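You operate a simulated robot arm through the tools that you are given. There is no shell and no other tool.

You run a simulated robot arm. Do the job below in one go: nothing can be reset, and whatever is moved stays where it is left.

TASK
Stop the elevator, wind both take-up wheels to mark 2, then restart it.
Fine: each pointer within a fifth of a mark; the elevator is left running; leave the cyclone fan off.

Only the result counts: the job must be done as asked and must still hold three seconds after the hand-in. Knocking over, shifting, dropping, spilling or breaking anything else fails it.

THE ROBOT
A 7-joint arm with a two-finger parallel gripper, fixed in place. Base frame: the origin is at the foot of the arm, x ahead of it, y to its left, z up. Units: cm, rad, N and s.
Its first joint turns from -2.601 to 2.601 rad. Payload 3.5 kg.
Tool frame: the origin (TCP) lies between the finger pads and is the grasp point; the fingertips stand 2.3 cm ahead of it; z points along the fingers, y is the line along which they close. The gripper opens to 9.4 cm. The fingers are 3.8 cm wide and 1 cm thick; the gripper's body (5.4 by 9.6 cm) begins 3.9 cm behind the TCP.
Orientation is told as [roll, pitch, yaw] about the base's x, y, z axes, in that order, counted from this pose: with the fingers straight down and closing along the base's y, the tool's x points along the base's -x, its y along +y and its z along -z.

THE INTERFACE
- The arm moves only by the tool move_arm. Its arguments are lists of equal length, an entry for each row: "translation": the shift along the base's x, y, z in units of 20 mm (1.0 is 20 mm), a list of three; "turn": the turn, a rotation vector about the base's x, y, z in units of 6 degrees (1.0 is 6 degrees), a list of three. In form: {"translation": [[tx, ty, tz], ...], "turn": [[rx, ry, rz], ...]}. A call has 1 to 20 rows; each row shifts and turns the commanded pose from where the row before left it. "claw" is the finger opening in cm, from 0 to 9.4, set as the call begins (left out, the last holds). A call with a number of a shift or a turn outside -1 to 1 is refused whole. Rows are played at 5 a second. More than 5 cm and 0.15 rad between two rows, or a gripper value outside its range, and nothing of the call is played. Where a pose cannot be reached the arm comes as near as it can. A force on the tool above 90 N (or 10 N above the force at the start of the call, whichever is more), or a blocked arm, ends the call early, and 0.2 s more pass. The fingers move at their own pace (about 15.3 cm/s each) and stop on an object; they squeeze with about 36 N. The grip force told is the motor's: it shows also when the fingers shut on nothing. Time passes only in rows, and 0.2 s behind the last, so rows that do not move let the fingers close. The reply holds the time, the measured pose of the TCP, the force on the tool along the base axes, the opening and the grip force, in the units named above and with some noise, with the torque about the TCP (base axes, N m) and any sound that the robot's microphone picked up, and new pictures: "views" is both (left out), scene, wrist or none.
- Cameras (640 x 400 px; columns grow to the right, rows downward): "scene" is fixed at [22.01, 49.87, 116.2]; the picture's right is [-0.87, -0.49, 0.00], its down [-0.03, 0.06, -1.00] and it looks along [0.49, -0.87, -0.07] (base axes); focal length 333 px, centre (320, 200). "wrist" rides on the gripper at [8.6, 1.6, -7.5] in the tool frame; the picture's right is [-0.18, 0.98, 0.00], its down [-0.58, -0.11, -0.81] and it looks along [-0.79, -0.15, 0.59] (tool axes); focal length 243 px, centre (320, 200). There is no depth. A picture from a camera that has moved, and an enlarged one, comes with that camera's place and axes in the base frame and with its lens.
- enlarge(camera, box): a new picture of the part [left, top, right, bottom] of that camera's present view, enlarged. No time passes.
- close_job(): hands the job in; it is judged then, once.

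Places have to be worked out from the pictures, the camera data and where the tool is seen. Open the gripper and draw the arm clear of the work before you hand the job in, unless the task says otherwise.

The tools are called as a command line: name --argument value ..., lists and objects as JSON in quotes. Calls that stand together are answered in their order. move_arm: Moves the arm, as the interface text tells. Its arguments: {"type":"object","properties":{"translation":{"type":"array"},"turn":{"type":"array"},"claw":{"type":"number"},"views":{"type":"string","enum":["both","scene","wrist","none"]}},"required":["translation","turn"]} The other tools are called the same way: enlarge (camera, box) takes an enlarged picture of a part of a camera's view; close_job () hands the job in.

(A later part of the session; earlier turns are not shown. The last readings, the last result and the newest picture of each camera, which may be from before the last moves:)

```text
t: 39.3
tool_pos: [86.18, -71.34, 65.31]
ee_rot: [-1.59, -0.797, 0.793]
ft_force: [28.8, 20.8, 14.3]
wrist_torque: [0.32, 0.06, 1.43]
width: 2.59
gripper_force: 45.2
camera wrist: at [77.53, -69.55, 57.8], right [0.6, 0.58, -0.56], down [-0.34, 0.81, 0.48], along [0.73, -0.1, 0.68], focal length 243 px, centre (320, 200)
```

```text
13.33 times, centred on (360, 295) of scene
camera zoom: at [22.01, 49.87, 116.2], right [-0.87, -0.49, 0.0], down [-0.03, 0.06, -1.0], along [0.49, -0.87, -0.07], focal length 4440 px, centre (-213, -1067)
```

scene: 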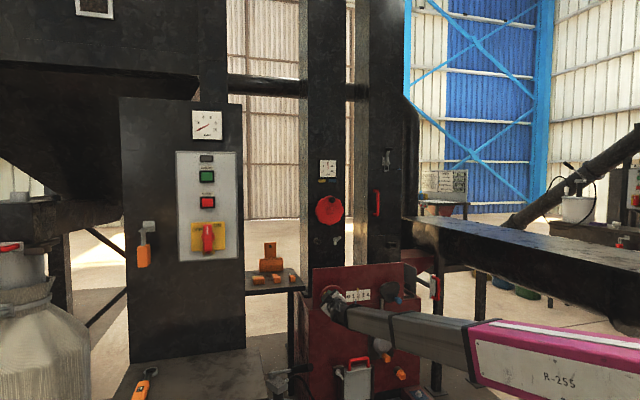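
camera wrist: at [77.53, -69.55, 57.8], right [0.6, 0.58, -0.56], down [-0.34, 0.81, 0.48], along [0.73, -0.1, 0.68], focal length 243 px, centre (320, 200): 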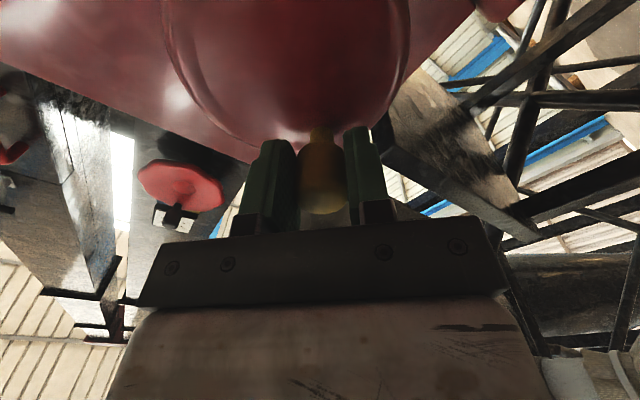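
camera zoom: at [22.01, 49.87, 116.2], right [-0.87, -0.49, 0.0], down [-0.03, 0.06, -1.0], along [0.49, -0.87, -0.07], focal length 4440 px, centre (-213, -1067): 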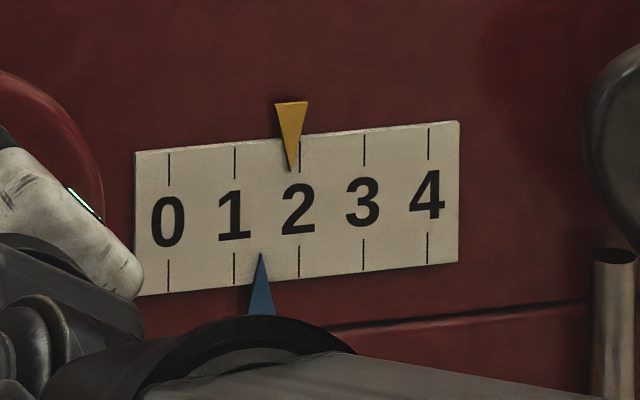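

Yellow reads 1.88; about 45 degrees remain. The force shows I am cutting the arc short, so I widen the radius a little and go on 30 to 40 degrees.

move_arm --translation '[[-0.038, -0.038, 0.297], [-0.163, -0.163, 0.256], [-0.192, -0.192, 0.212], [-0.215, -0.215, 0.162]]' --turn '[[0, 0, 0], [0, 0, 0], [0, 0, 0], [0, 0, 0]]'

enlarge --camera "scene" --box '[340, 280, 380, 310]'

```text
t: 40.3
tool_pos: [85.12, -72.39, 66.76]
ee_rot: [-1.582, -0.799, 0.792]
ft_force: [13.7, 14.8, -11.1]
wrist_torque: [0.93, -0.06, 0.72]
width: 2.63
gripper_force: 44.9
camera wrist: at [76.49, -70.59, 59.34], right [0.59, 0.59, -0.55], down [-0.34, 0.8, 0.49], along [0.73, -0.1, 0.68], focal length 243 px, centre (320, 200)
```

scene: 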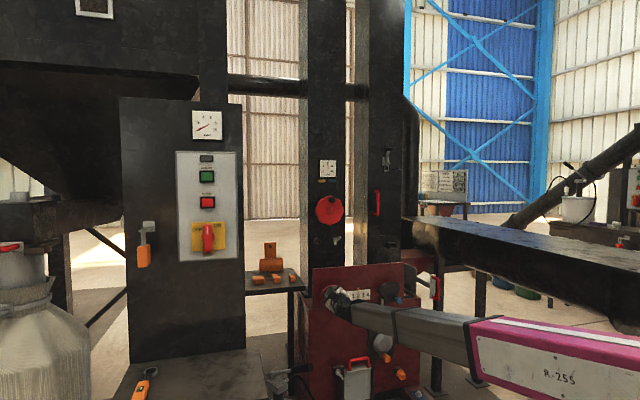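
wrist: 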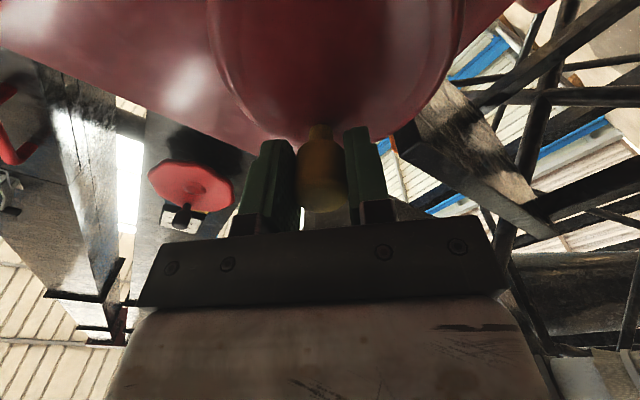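

```text
13.33 times, centred on (360, 295) of scene
camera zoom: at [22.01, 49.87, 116.2], right [-0.87, -0.49, 0.0], down [-0.03, 0.06, -1.0], along [0.49, -0.87, -0.07], focal length 4440 px, centre (-213, -1067)
```

zoom: 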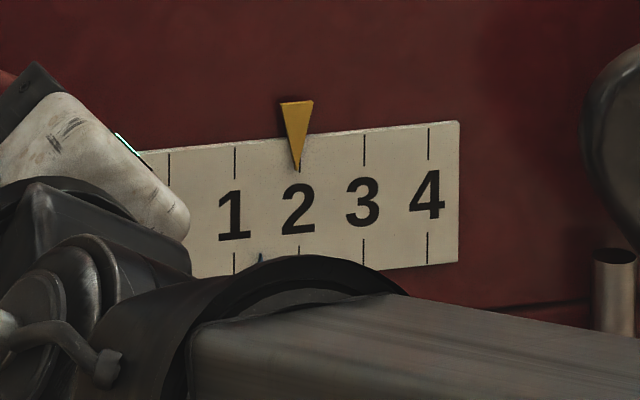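

Yellow is at about 1.98. I add a small nudge of a few degrees, then release and back out 6 cm to read it free.

move_arm --translation '[[-0.15, -0.15, 0.085], [0, 0, 0]]' --turn '[[0, 0, 0], [0, 0, 0]]' --views "none"

move_arm --translation '[[0, 0, 0], [0, 0, 0], [-0.35, 0.35, 0], [-0.7, 0.7, 0], [-0.7, 0.7, 0], [-0.7, 0.7, 0], [-0.7, 0.7, 0], [-0.7, 0.7, 0]]' --turn '[[0, 0, 0], [0, 0, 0], [0, 0, 0], [0, 0, 0], [0, 0, 0], [0, 0, 0], [0, 0, 0], [0, 0, 0]]' --claw 5

enlarge --camera "scene" --box '[340, 280, 380, 310]'

enlarge --camera "scene" --box '[300, 260, 420, 340]'

```text
t: 40.9
tool_pos: [84.73, -72.93, 67.19]
ee_rot: [-1.585, -0.797, 0.792]
ft_force: [12.3, 6.9, -4.7]
wrist_torque: [0.77, 0.1, 1.15]
width: 2.69
gripper_force: 45.1
```

```text
t: 42.7
tool_pos: [76.87, -65.12, 67.11]
ee_rot: [-1.586, -0.801, 0.793]
ft_force: [0.3, 0.2, 1.2]
wrist_torque: [-0.02, -0.02, 0.01]
width: 5.03
gripper_force: 0.1
camera wrist: at [68.33, -63.17, 59.66], right [0.59, 0.58, -0.55], down [-0.34, 0.81, 0.48], along [0.73, -0.1, 0.68], focal length 243 px, centre (320, 200)
```

scene: 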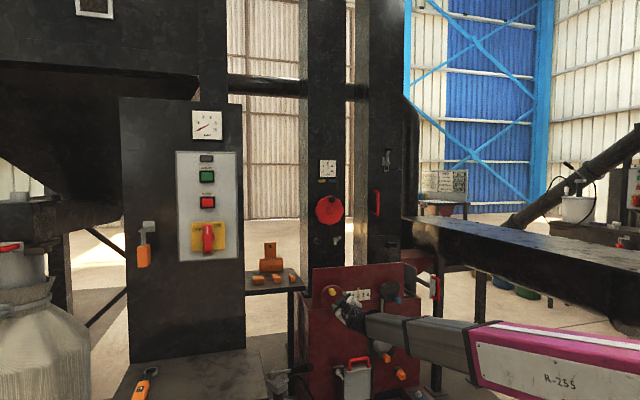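
wrist: 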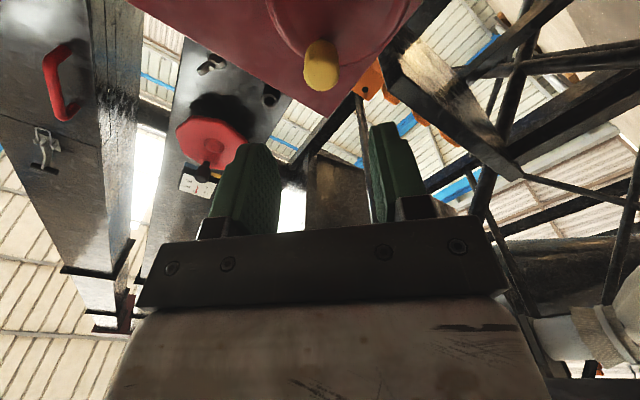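

```text
13.33 times, centred on (360, 295) of scene
camera zoom: at [22.01, 49.87, 116.2], right [-0.87, -0.49, 0.0], down [-0.03, 0.06, -1.0], along [0.49, -0.87, -0.07], focal length 4440 px, centre (-213, -1067)
```

zoom: 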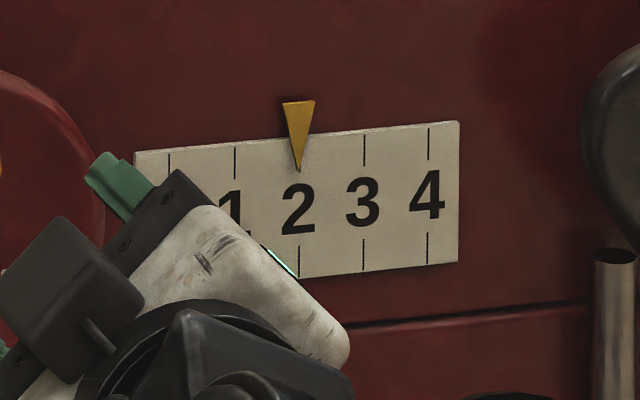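

```text
5.00 times, centred on (360, 300) of scene
camera zoom: at [22.01, 49.87, 116.2], right [-0.87, -0.49, 0.0], down [-0.03, 0.06, -1.0], along [0.49, -0.87, -0.07], focal length 1665 px, centre (120, -300)
```

zoom: 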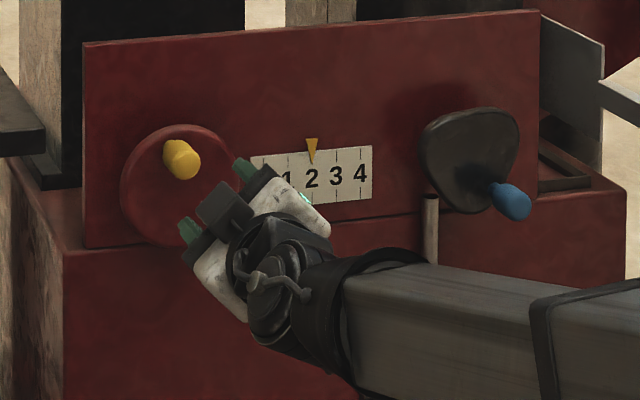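

Yellow now reads 2.0 with the hand off. I slide sideways to a stand-off in front of the blue knob (tip estimated near (62.4, -94, 60.6)).

move_arm --translation '[[-0.9, -0.908, -0.27], [-0.9, -0.908, -0.27], [-0.9, -0.908, -0.27], [-0.9, -0.908, -0.27], [-0.9, -0.908, -0.27], [-0.9, -0.908, -0.27], [-0.9, -0.908, -0.27], [-0.9, -0.908, -0.27], [-0.9, -0.908, -0.27], [-0.9, -0.908, -0.27], [-0.9, -0.908, -0.27], [-0.9, -0.908, -0.27]]' --turn '[[0, 0, 0], [0, 0, 0], [0, 0, 0], [0, 0, 0], [0, 0, 0], [0, 0, 0], [0, 0, 0], [0, 0, 0], [0, 0, 0], [0, 0, 0], [0, 0, 0], [0, 0, 0]]'

enlarge --camera "scene" --box '[330, 260, 450, 340]'

enlarge --camera "wrist" --box '[180, 0, 480, 230]'

```text
t: 45.3
tool_pos: [68.02, -75.41, 64.74]
ee_rot: [-1.556, -0.799, 0.697]
ft_force: [-0.2, -0.3, -0.4]
wrist_torque: [0.02, -0.02, 0.0]
width: 4.99
gripper_force: 0.0
out of reach, approached as far as the arm can: row 3, 4, 5, 6, 7, 8, 9, 10, 11, 12
camera wrist: at [59.46, -72.83, 57.44], right [0.63, 0.55, -0.55], down [-0.27, 0.82, 0.5], along [0.73, -0.16, 0.66], focal length 243 px, centre (320, 200)
```

scene: 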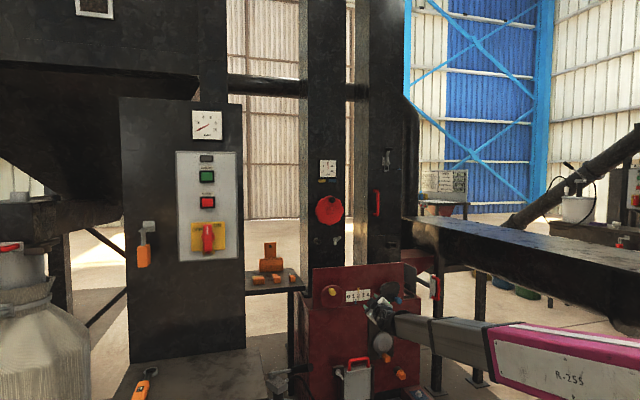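
wrist: 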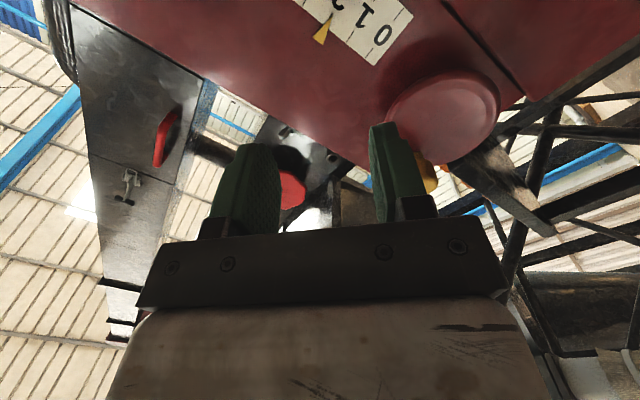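

```text
5.00 times, centred on (390, 300) of scene
camera zoom: at [22.01, 49.87, 116.2], right [-0.87, -0.49, 0.0], down [-0.03, 0.06, -1.0], along [0.49, -0.87, -0.07], focal length 1665 px, centre (-30, -300)
```

zoom: 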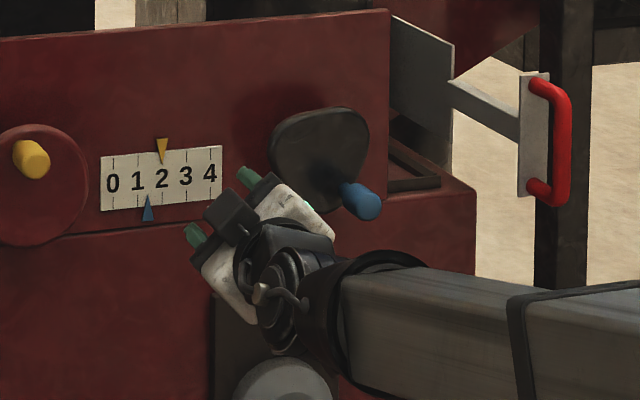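

```text
1.74 times, centred on (330, 115) of wrist
camera zoom: at [59.46, -72.83, 57.44], right [0.63, 0.55, -0.55], down [-0.27, 0.82, 0.5], along [0.73, -0.16, 0.66], focal length 422 px, centre (303, 348)
```

zoom: 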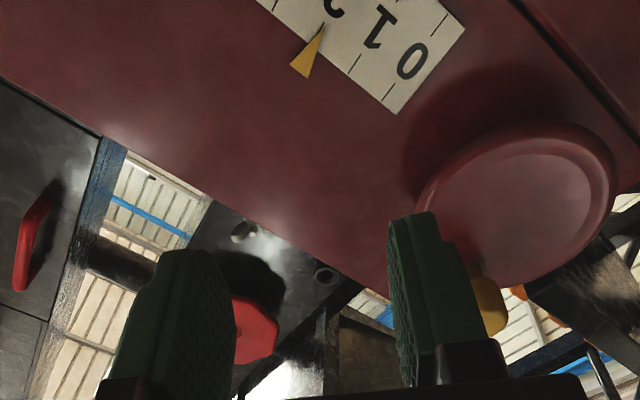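

The slide stopped short: the arm hits a joint limit when the tool heading crosses the arm's own heading. At the blue wheel I need the tool turned a bit further clockwise (heading about -60 degrees), which is only 15 degrees off the knob's axis. I turn it that way and see where the pose settles.

move_arm --translation '[[0, 0, 0], [0, 0, 0], [0, 0, 0], [0, 0, 0], [0, 0, 0]]' --turn '[[0, 0, -0.5], [0, 0, -0.5], [0, 0, -0.5], [0, 0, -0.5], [0, 0, -0.5]]'

```text
t: 46.5
tool_pos: [68.24, -75.51, 64.85]
ee_rot: [-1.564, -0.801, 0.468]
ft_force: [-0.6, 0.5, 0.0]
wrist_torque: [0.03, 0.0, 0.0]
width: 4.98
gripper_force: 0.1
camera wrist: at [60.32, -70.94, 57.46], right [0.74, 0.38, -0.55], down [-0.07, 0.87, 0.5], along [0.67, -0.33, 0.67], focal length 243 px, centre (320, 200)
```

scene: 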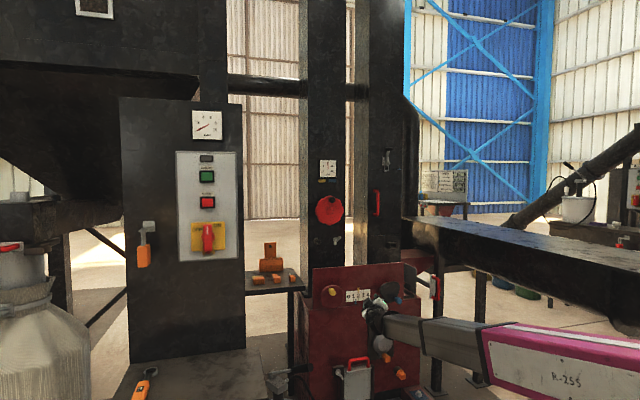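
wrist: 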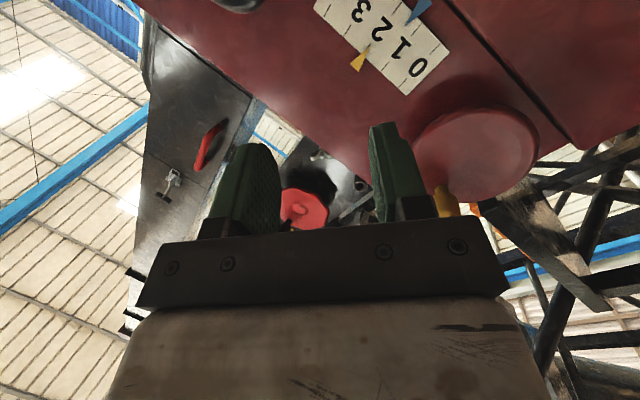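

The commanded pose was reset and the tool heads -63 degrees now, which is reachable. I slide on to the stand-off before the blue knob.

move_arm --translation '[[-0.9, -0.82, -0.35], [-0.9, -0.82, -0.35], [-0.9, -0.82, -0.35], [-0.9, -0.82, -0.35], [-0.9, -0.82, -0.35], [-0.9, -0.82, -0.35]]' --turn '[[0, 0, 0], [0, 0, 0], [0, 0, 0], [0, 0, 0.2], [0, 0, 0.2], [0, 0, 0.1]]'

enlarge --camera "scene" --box '[330, 260, 450, 340]'

enlarge --camera "wrist" --box '[180, 0, 480, 230]'

```text
t: 47.9
tool_pos: [57.11, -85.4, 60.55]
ee_rot: [-1.565, -0.801, 0.523]
ft_force: [-0.7, 0.4, 0.0]
wrist_torque: [-0.01, -0.02, -0.02]
width: 5.02
gripper_force: 0.1
camera wrist: at [49.3, -81.21, 53.22], right [0.72, 0.42, -0.55], down [-0.12, 0.86, 0.5], along [0.68, -0.29, 0.67], focal length 243 px, centre (320, 200)
```

scene: 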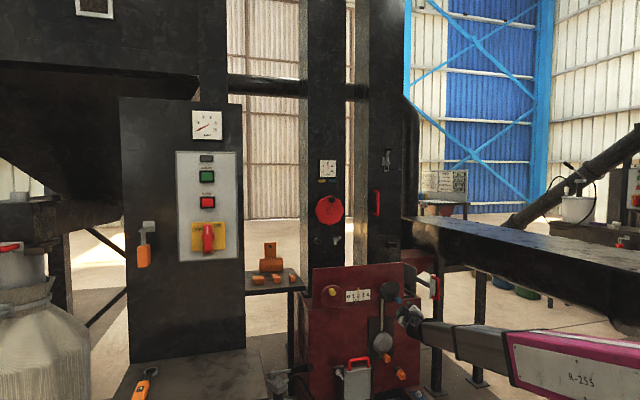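
wrist: 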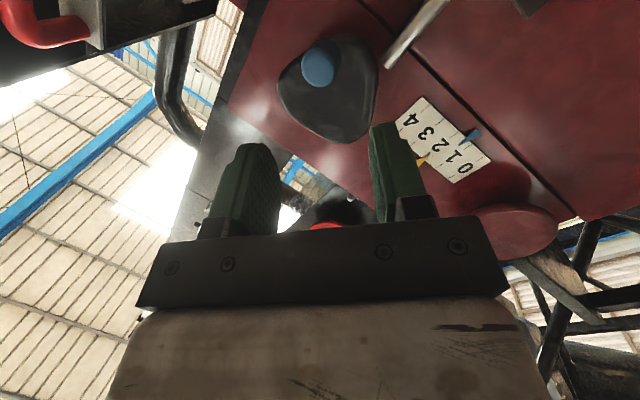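

```text
5.00 times, centred on (390, 300) of scene
camera zoom: at [22.01, 49.87, 116.2], right [-0.87, -0.49, 0.0], down [-0.03, 0.06, -1.0], along [0.49, -0.87, -0.07], focal length 1665 px, centre (-30, -300)
```

zoom: 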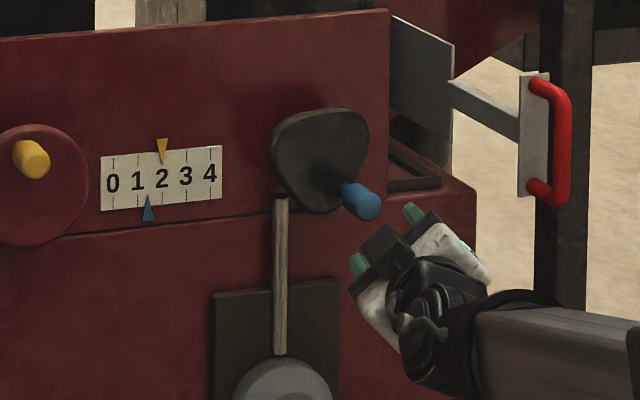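

```text
1.74 times, centred on (330, 115) of wrist
camera zoom: at [49.3, -81.21, 53.22], right [0.72, 0.42, -0.55], down [-0.12, 0.86, 0.5], along [0.68, -0.29, 0.67], focal length 422 px, centre (303, 348)
```

zoom: 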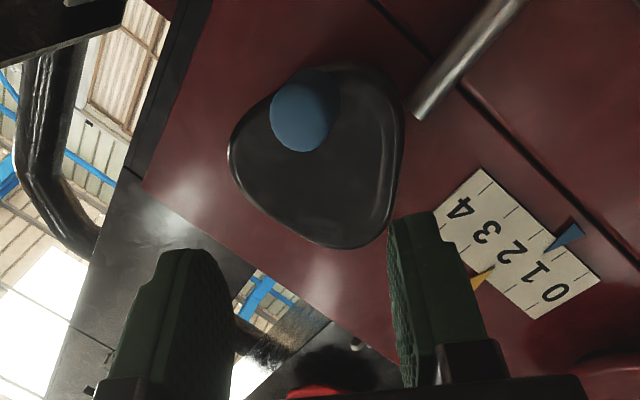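

The wrist view now shows the blue knob dead ahead: tip at about (62.7, -94.9, 60.2), axle about 2.5 cm left of and 3.2 cm above it (radius about 4 cm). I approach most of the way.

move_arm --translation '[[0.46, -0.739, -0.025], [0.46, -0.739, -0.025], [0.46, -0.739, -0.025], [0.46, -0.739, -0.025], [0.46, -0.739, -0.025]]' --turn '[[0, 0, 0], [0, 0, 0], [0, 0, 0], [0, 0, 0], [0, 0, 0]]'

enlarge --camera "wrist" --box '[180, 0, 480, 230]'

enlarge --camera "scene" --box '[330, 260, 450, 340]'

```text
t: 49.1
tool_pos: [61.99, -92.69, 60.42]
ee_rot: [-1.565, -0.8, 0.523]
ft_force: [0.2, 0.0, 0.4]
wrist_torque: [0.01, 0.0, 0.0]
width: 4.99
gripper_force: 0.0
camera wrist: at [53.92, -88.65, 53.01], right [0.72, 0.42, -0.55], down [-0.12, 0.86, 0.5], along [0.68, -0.29, 0.67], focal length 243 px, centre (320, 200)
```

scene: 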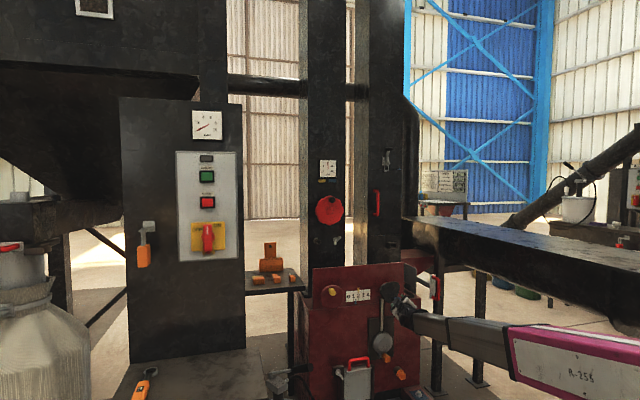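
wrist: 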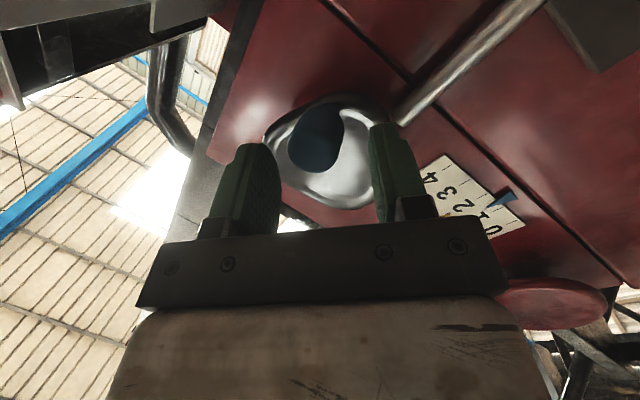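

```text
1.74 times, centred on (330, 115) of wrist
camera zoom: at [53.92, -88.65, 53.01], right [0.72, 0.42, -0.55], down [-0.12, 0.86, 0.5], along [0.68, -0.29, 0.67], focal length 422 px, centre (303, 348)
```

zoom: 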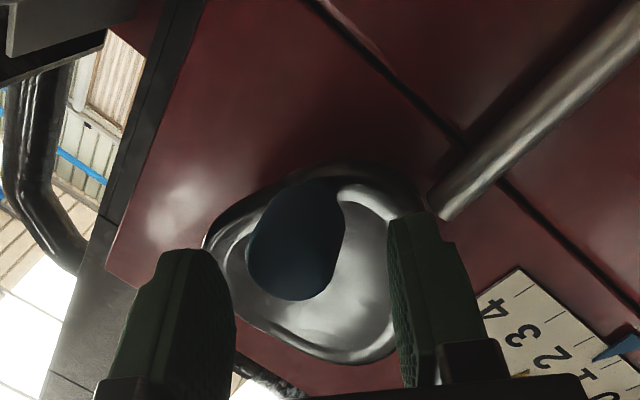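

```text
5.00 times, centred on (390, 300) of scene
camera zoom: at [22.01, 49.87, 116.2], right [-0.87, -0.49, 0.0], down [-0.03, 0.06, -1.0], along [0.49, -0.87, -0.07], focal length 1665 px, centre (-30, -300)
```

zoom: 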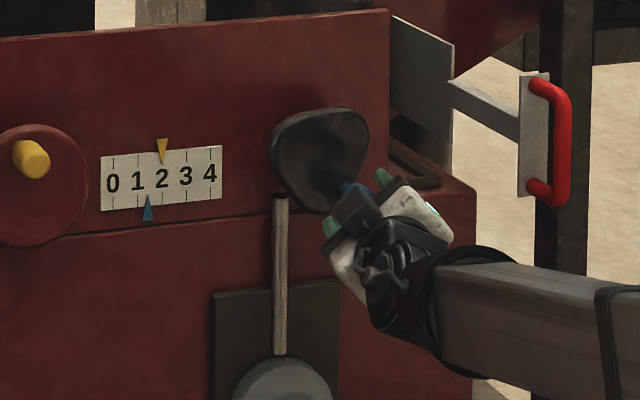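

Well aligned. I go the remaining 3.4 cm and close on the blue knob.

move_arm --translation '[[0.26, -0.51, -0.04], [0.26, -0.51, -0.04], [0.26, -0.51, -0.03]]' --turn '[[0, 0, 0], [0, 0, 0], [0, 0, 0]]' --views "none"

move_arm --translation '[[0, 0, 0], [0, 0, 0], [0, 0, 0]]' --turn '[[0, 0, 0], [0, 0, 0], [0, 0, 0]]' --claw 0

enlarge --camera "wrist" --box '[180, 0, 480, 230]'

enlarge --camera "scene" --box '[340, 280, 380, 310]'

```text
t: 49.9
tool_pos: [63.27, -95.46, 59.99]
ee_rot: [-1.561, -0.798, 0.519]
ft_force: [-35.1, 39.4, -5.8]
wrist_torque: [0.43, 0.73, 1.71]
width: 4.9
gripper_force: 0.0
```

```text
t: 50.5
tool_pos: [63.09, -95.4, 60.05]
ee_rot: [-1.557, -0.796, 0.518]
ft_force: [-17.6, 17.1, 6.0]
wrist_torque: [0.45, 0.28, 0.61]
width: 3.1
gripper_force: 36.1
stopped in row 2: the force on the tool passed its limit at 93 N (the readings are from after the stop); the commanded pose is now the measured one
camera wrist: at [55.14, -91.28, 52.73], right [0.72, 0.42, -0.56], down [-0.12, 0.86, 0.5], along [0.69, -0.29, 0.66], focal length 243 px, centre (320, 200)
```

scene: 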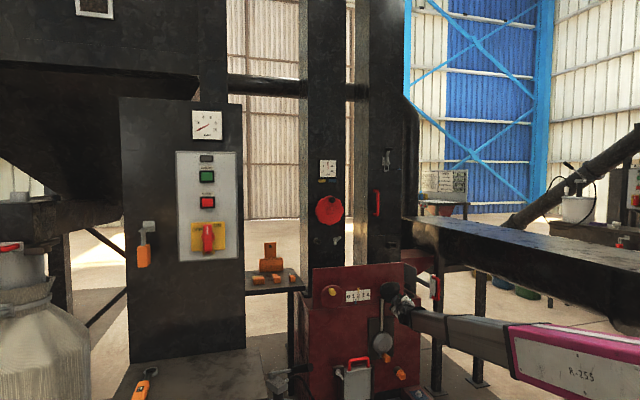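
wrist: 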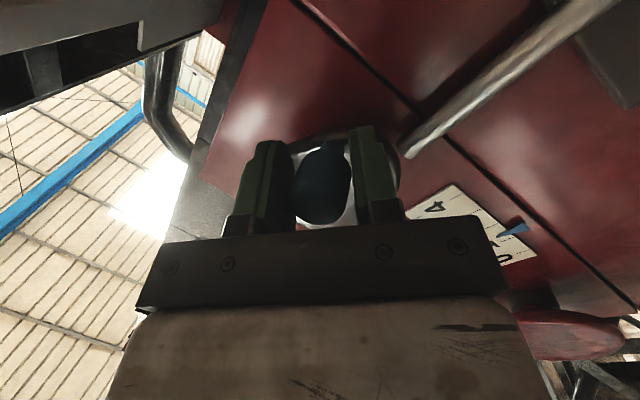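

```text
1.74 times, centred on (330, 115) of wrist
camera zoom: at [55.14, -91.28, 52.73], right [0.72, 0.42, -0.56], down [-0.12, 0.86, 0.5], along [0.69, -0.29, 0.66], focal length 422 px, centre (303, 348)
```

zoom: 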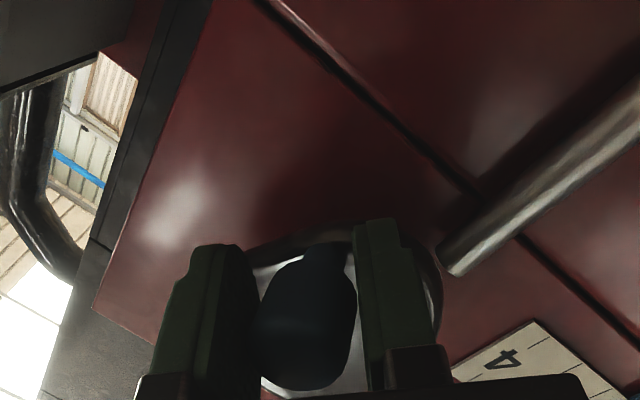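

```text
13.33 times, centred on (360, 295) of scene
camera zoom: at [22.01, 49.87, 116.2], right [-0.87, -0.49, 0.0], down [-0.03, 0.06, -1.0], along [0.49, -0.87, -0.07], focal length 4440 px, centre (-213, -1067)
```

zoom: 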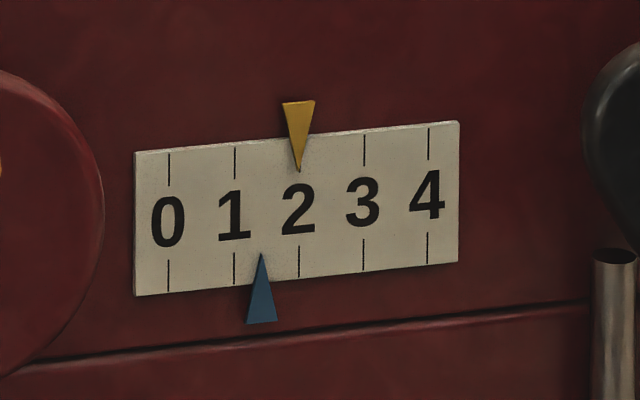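

The fingertips pressed on the wheel face. I open, back out about 1 cm along the knob axis and grip again.

move_arm --translation '[[0, 0, 0], [-0.35, 0.35, 0.0], [0, 0, 0]]' --turn '[[0, 0, 0], [0, 0, 0], [0, 0, 0]]' --claw 5 --views "none"

move_arm --translation '[[0, 0, 0], [0, 0, 0], [0, 0, 0]]' --turn '[[0, 0, 0], [0, 0, 0], [0, 0, 0]]' --claw 0

enlarge --camera "wrist" --box '[180, 0, 480, 230]'

enlarge --camera "scene" --box '[330, 260, 450, 340]'

```text
t: 51.3
tool_pos: [62.65, -94.74, 59.89]
ee_rot: [-1.553, -0.797, 0.516]
ft_force: [-0.4, -0.8, 0.7]
wrist_torque: [0.0, 0.0, 0.0]
width: 5.0
gripper_force: 0.0
```

```text
t: 52.1
tool_pos: [62.56, -94.79, 59.86]
ee_rot: [-1.551, -0.793, 0.516]
ft_force: [7.3, -3.8, -6.9]
wrist_torque: [0.85, 1.3, 0.66]
width: 3.11
gripper_force: 45.0
camera wrist: at [54.63, -90.68, 52.54], right [0.71, 0.43, -0.56], down [-0.12, 0.86, 0.5], along [0.69, -0.29, 0.66], focal length 243 px, centre (320, 200)
```

scene: 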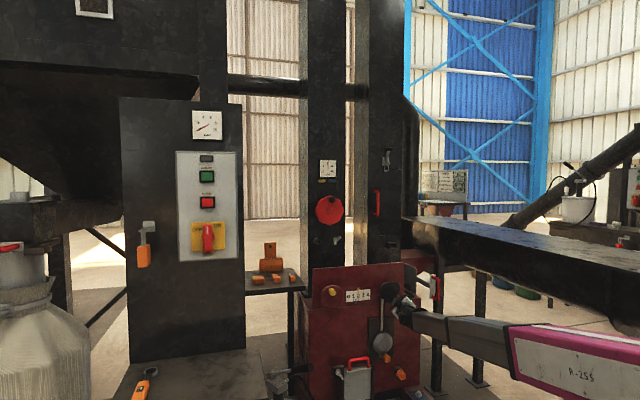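
wrist: 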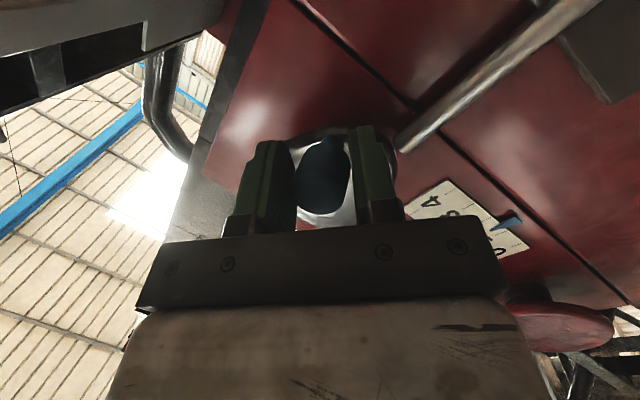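

```text
1.74 times, centred on (330, 115) of wrist
camera zoom: at [54.63, -90.68, 52.54], right [0.71, 0.43, -0.56], down [-0.12, 0.86, 0.5], along [0.69, -0.29, 0.66], focal length 422 px, centre (303, 348)
```

zoom: 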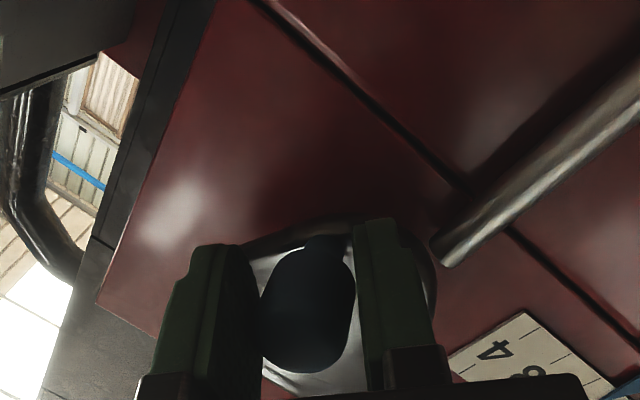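

```text
5.00 times, centred on (390, 300) of scene
camera zoom: at [22.01, 49.87, 116.2], right [-0.87, -0.49, 0.0], down [-0.03, 0.06, -1.0], along [0.49, -0.87, -0.07], focal length 1665 px, centre (-30, -300)
```

zoom: 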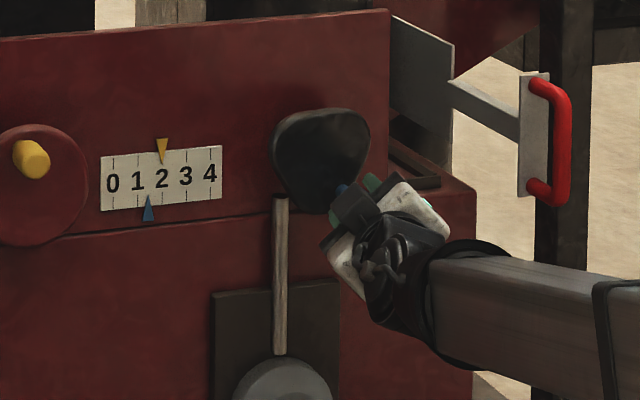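

Blue is gripped (3.1 cm) with low force. I test 30 degrees clockwise about the estimated axle.

move_arm --translation '[[0.114, 0.114, -0.095], [0.114, 0.114, -0.095], [0.124, 0.124, -0.066], [0.124, 0.124, -0.066], [0.13, 0.13, -0.034], [0.13, 0.13, -0.034]]' --turn '[[0, 0, 0], [0, 0, 0], [0, 0, 0], [0, 0, 0], [0, 0, 0], [0, 0, 0]]'

enlarge --camera "scene" --box '[340, 280, 380, 310]'

enlarge --camera "scene" --box '[330, 260, 450, 340]'

```text
t: 53.5
tool_pos: [63.98, -93.2, 59.23]
ee_rot: [-1.556, -0.797, 0.516]
ft_force: [-15.5, -2.9, 7.2]
wrist_torque: [0.87, 0.13, 0.68]
width: 3.11
gripper_force: 45.2
camera wrist: at [55.97, -89.11, 51.9], right [0.72, 0.42, -0.56], down [-0.12, 0.86, 0.5], along [0.69, -0.29, 0.66], focal length 243 px, centre (320, 200)
```

scene: 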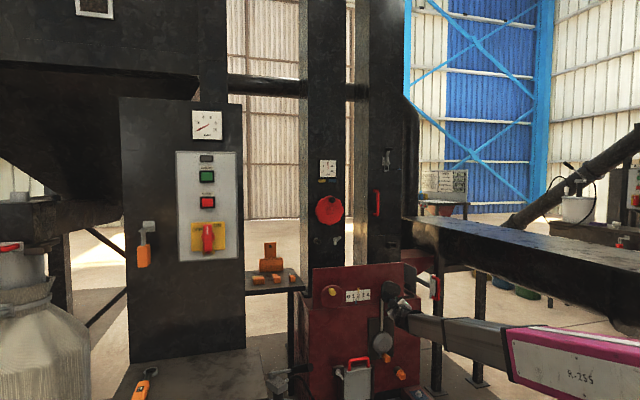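
wrist: 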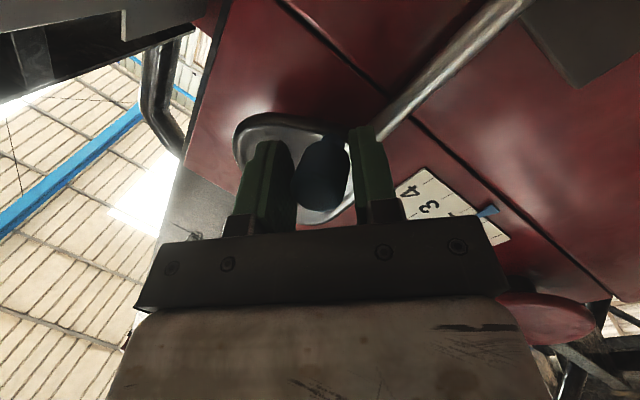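

```text
13.33 times, centred on (360, 295) of scene
camera zoom: at [22.01, 49.87, 116.2], right [-0.87, -0.49, 0.0], down [-0.03, 0.06, -1.0], along [0.49, -0.87, -0.07], focal length 4440 px, centre (-213, -1067)
```

zoom: 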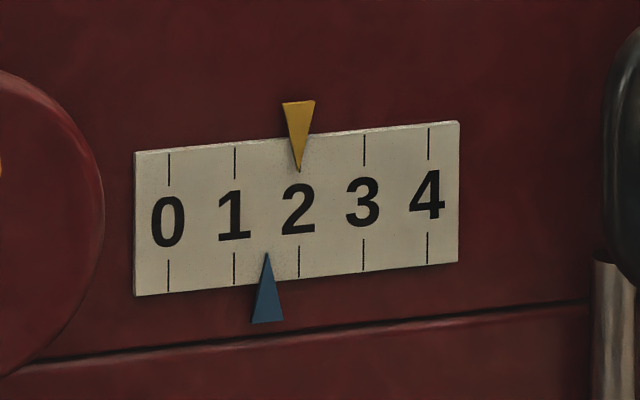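

```text
5.00 times, centred on (390, 300) of scene
camera zoom: at [22.01, 49.87, 116.2], right [-0.87, -0.49, 0.0], down [-0.03, 0.06, -1.0], along [0.49, -0.87, -0.07], focal length 1665 px, centre (-30, -300)
```

zoom: 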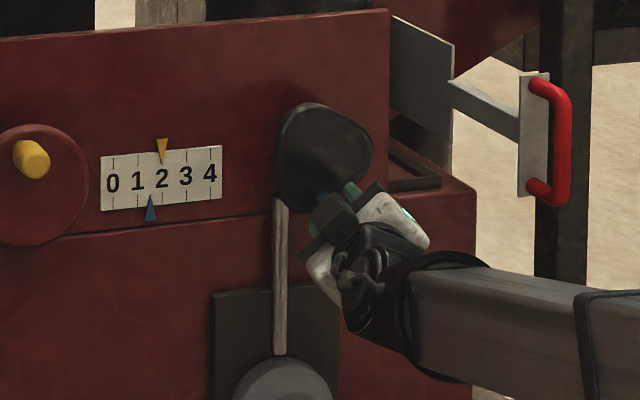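

Clockwise raises blue as well: it now reads about 1.51. I go on 50 degrees clockwise with a slightly reduced radius.

move_arm --translation '[[0.261, 0.261, 0.072], [0.252, 0.252, 0.06], [0.241, 0.241, 0.121], [0.223, 0.223, 0.178], [0.197, 0.197, 0.23]]' --turn '[[0, 0, 0], [0, 0, 0], [0, 0, 0], [0, 0, 0], [0, 0, 0]]'

enlarge --camera "scene" --box '[340, 280, 380, 310]'

enlarge --camera "scene" --box '[330, 260, 450, 340]'

```text
t: 54.7
tool_pos: [66.09, -91.16, 60.54]
ee_rot: [-1.56, -0.799, 0.517]
ft_force: [-36.9, -19.5, 17.8]
wrist_torque: [0.85, -0.02, 0.68]
width: 3.18
gripper_force: 44.6
camera wrist: at [58.23, -86.98, 53.27], right [0.72, 0.42, -0.56], down [-0.12, 0.86, 0.5], along [0.69, -0.29, 0.67], focal length 243 px, centre (320, 200)
```

scene: 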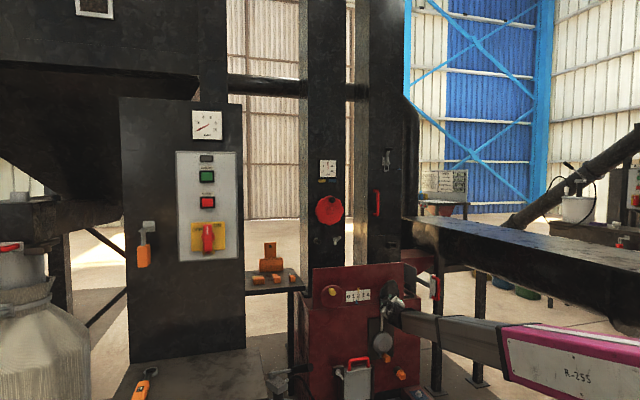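
wrist: 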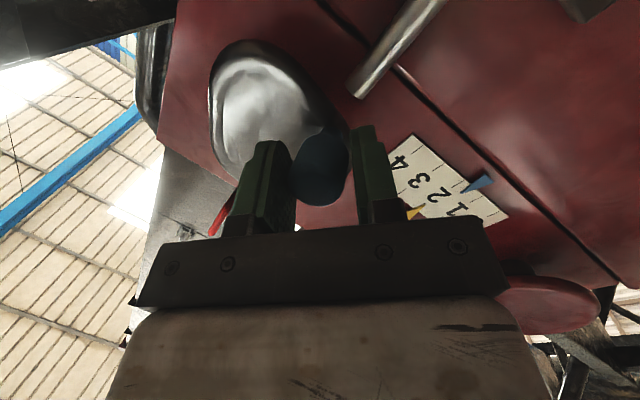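

```text
13.33 times, centred on (360, 295) of scene
camera zoom: at [22.01, 49.87, 116.2], right [-0.87, -0.49, 0.0], down [-0.03, 0.06, -1.0], along [0.49, -0.87, -0.07], focal length 4440 px, centre (-213, -1067)
```

zoom: 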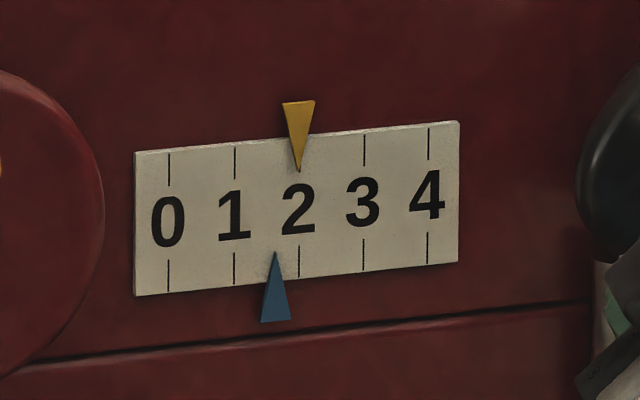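

```text
5.00 times, centred on (390, 300) of scene
camera zoom: at [22.01, 49.87, 116.2], right [-0.87, -0.49, 0.0], down [-0.03, 0.06, -1.0], along [0.49, -0.87, -0.07], focal length 1665 px, centre (-30, -300)
```

zoom: 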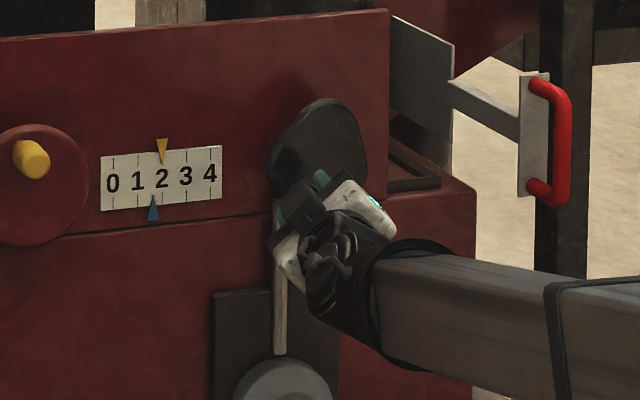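

Blue reads about 1.63. The forces show the axle is about 0.4 cm further right, so I re-fit (radius 3.97 cm) and go on 50 degrees.

move_arm --translation '[[0.011, 0.011, 0.339], [0.115, 0.115, 0.306], [0.076, 0.076, 0.329], [0.034, 0.034, 0.343], [-0.009, -0.009, 0.346]]' --turn '[[0, 0, 0], [0, 0, 0], [0, 0, 0], [0, 0, 0], [0, 0, 0]]'

enlarge --camera "scene" --box '[340, 280, 380, 310]'

enlarge --camera "scene" --box '[330, 260, 450, 340]'

```text
t: 55.9
tool_pos: [67.4, -89.91, 63.52]
ee_rot: [-1.543, -0.792, 0.52]
ft_force: [23.4, 52.7, -15.4]
wrist_torque: [0.87, -0.08, 1.87]
width: 3.08
gripper_force: 44.7
camera wrist: at [59.37, -85.9, 56.39], right [0.71, 0.44, -0.56], down [-0.13, 0.85, 0.51], along [0.7, -0.29, 0.66], focal length 243 px, centre (320, 200)
```

scene: 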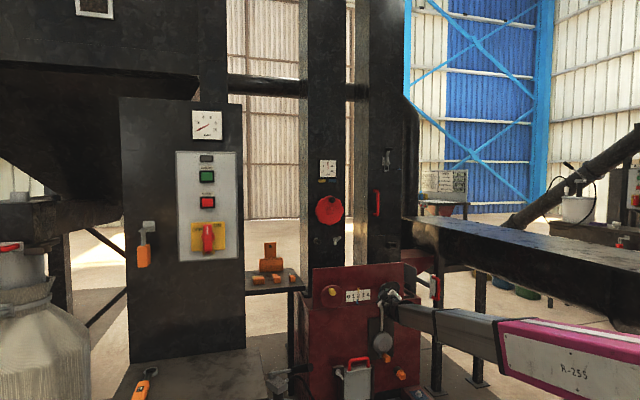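
wrist: 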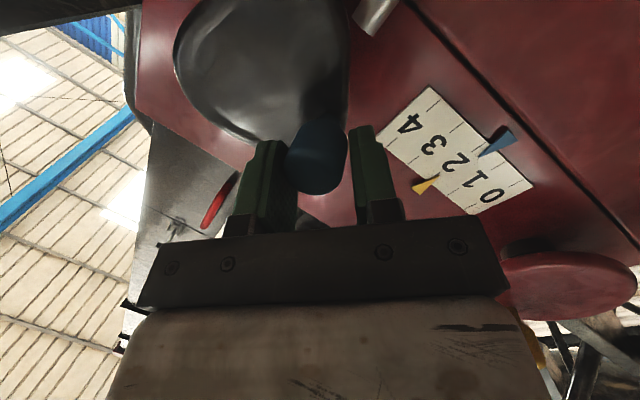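

```text
13.33 times, centred on (360, 295) of scene
camera zoom: at [22.01, 49.87, 116.2], right [-0.87, -0.49, 0.0], down [-0.03, 0.06, -1.0], along [0.49, -0.87, -0.07], focal length 4440 px, centre (-213, -1067)
```

zoom: 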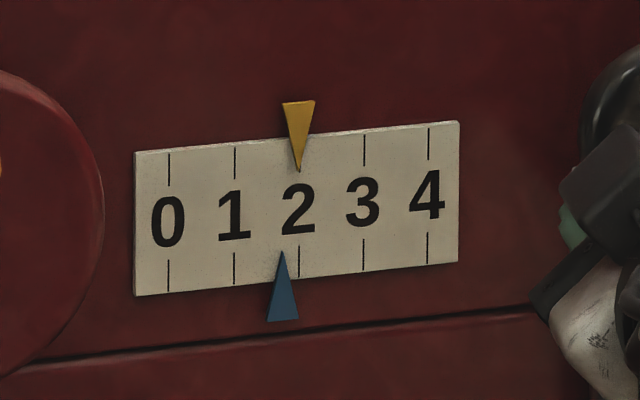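

```text
5.00 times, centred on (390, 300) of scene
camera zoom: at [22.01, 49.87, 116.2], right [-0.87, -0.49, 0.0], down [-0.03, 0.06, -1.0], along [0.49, -0.87, -0.07], focal length 1665 px, centre (-30, -300)
```

zoom: 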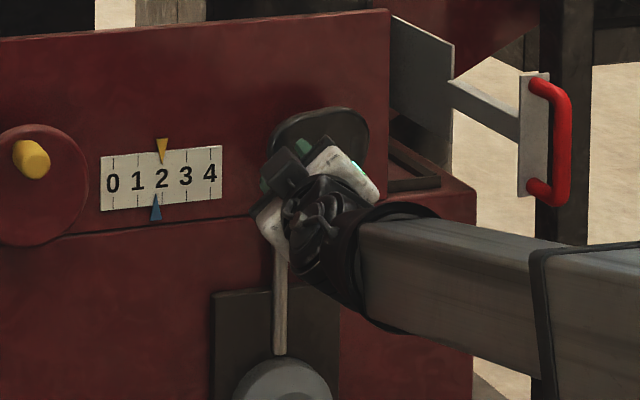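

Blue reads 1.75. Fitting the knob's path gives the axle at 3.9 cm radius, and the push is oblique to the fingers here, which explains the side force. I follow the corrected arc for the next 45 degrees.

move_arm --translation '[[-0.035, -0.035, 0.075], [-0.067, -0.067, 0.325], [-0.11, -0.11, 0.305], [-0.145, -0.145, 0.27]]' --turn '[[0, 0, 0], [0, 0, 0], [0, 0, 0], [0, 0, 0]]'

enlarge --camera "scene" --box '[340, 280, 380, 310]'

enlarge --camera "scene" --box '[330, 260, 450, 340]'

```text
t: 56.9
tool_pos: [66.08, -91.55, 65.66]
ee_rot: [-1.553, -0.796, 0.514]
ft_force: [25.5, -8.4, -4.1]
wrist_torque: [1.02, 0.54, 0.88]
width: 3.18
gripper_force: 44.8
camera wrist: at [58.09, -87.36, 58.43], right [0.72, 0.42, -0.56], down [-0.12, 0.86, 0.5], along [0.69, -0.29, 0.66], focal length 243 px, centre (320, 200)
```

scene: 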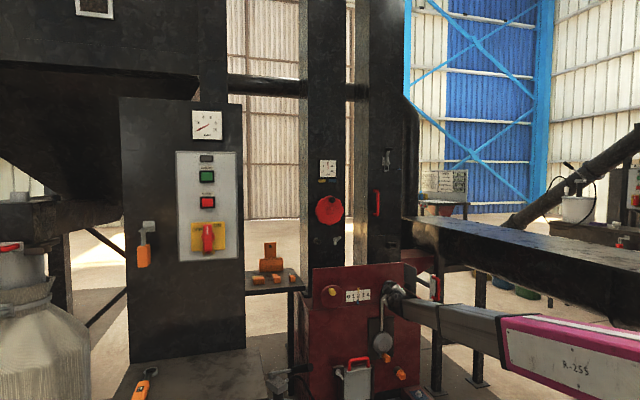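
wrist: 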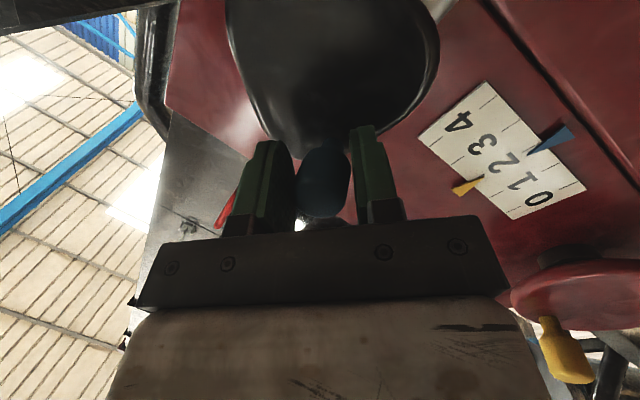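

```text
13.33 times, centred on (360, 295) of scene
camera zoom: at [22.01, 49.87, 116.2], right [-0.87, -0.49, 0.0], down [-0.03, 0.06, -1.0], along [0.49, -0.87, -0.07], focal length 4440 px, centre (-213, -1067)
```

zoom: 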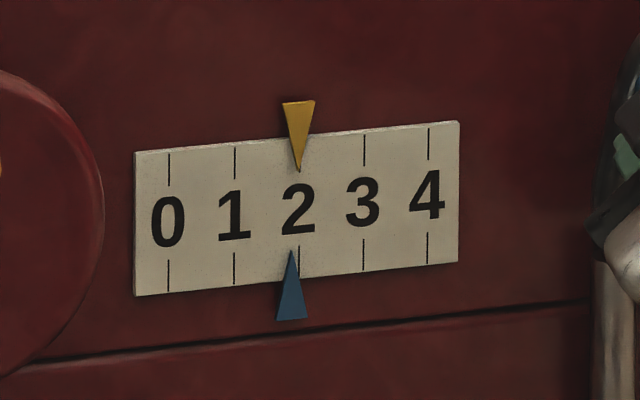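

```text
5.00 times, centred on (390, 300) of scene
camera zoom: at [22.01, 49.87, 116.2], right [-0.87, -0.49, 0.0], down [-0.03, 0.06, -1.0], along [0.49, -0.87, -0.07], focal length 1665 px, centre (-30, -300)
```

zoom: 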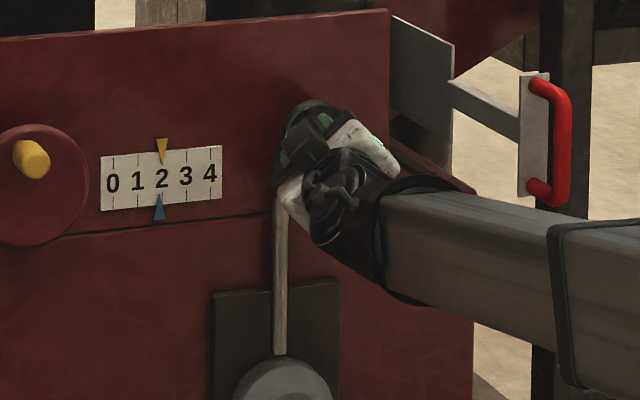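

Blue reads 1.88, about 45 degrees to go. I go on around 38 degrees.

move_arm --translation '[[-0.177, -0.177, 0.23], [-0.2, -0.2, 0.185], [-0.219, -0.219, 0.135], [-0.237, -0.237, 0.075]]' --turn '[[0, 0, 0], [0, 0, 0], [0, 0, 0], [0, 0, 0]]'

enlarge --camera "scene" --box '[340, 280, 380, 310]'

```text
t: 57.9
tool_pos: [64.38, -92.89, 66.92]
ee_rot: [-1.555, -0.795, 0.514]
ft_force: [10.4, 6.1, -5.5]
wrist_torque: [0.97, 0.46, 0.73]
width: 3.16
gripper_force: 45.1
camera wrist: at [56.41, -88.73, 59.66], right [0.71, 0.42, -0.56], down [-0.12, 0.86, 0.5], along [0.69, -0.29, 0.66], focal length 243 px, centre (320, 200)
```

scene: 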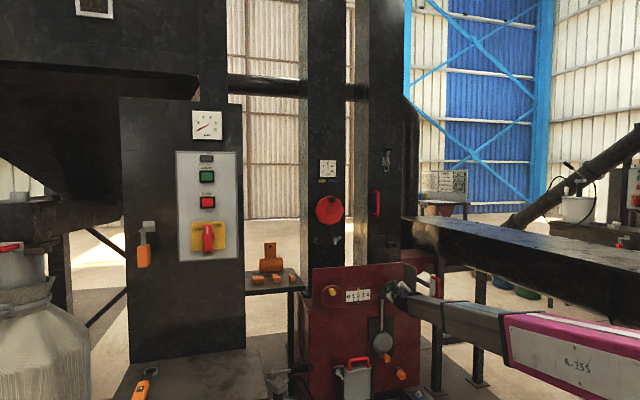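
wrist: 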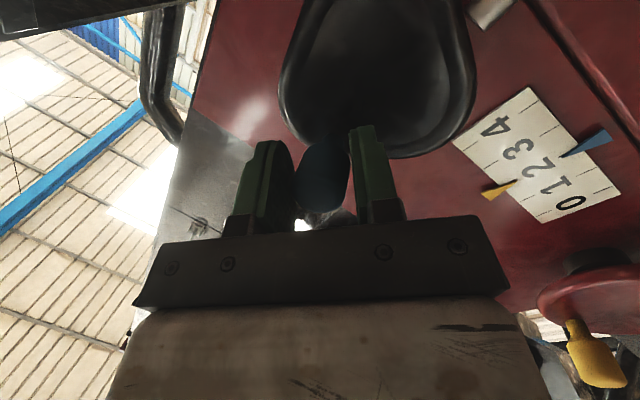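

```text
13.33 times, centred on (360, 295) of scene
camera zoom: at [22.01, 49.87, 116.2], right [-0.87, -0.49, 0.0], down [-0.03, 0.06, -1.0], along [0.49, -0.87, -0.07], focal length 4440 px, centre (-213, -1067)
```

zoom: 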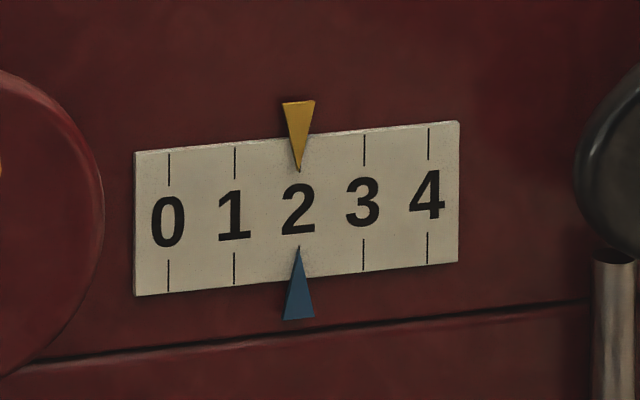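

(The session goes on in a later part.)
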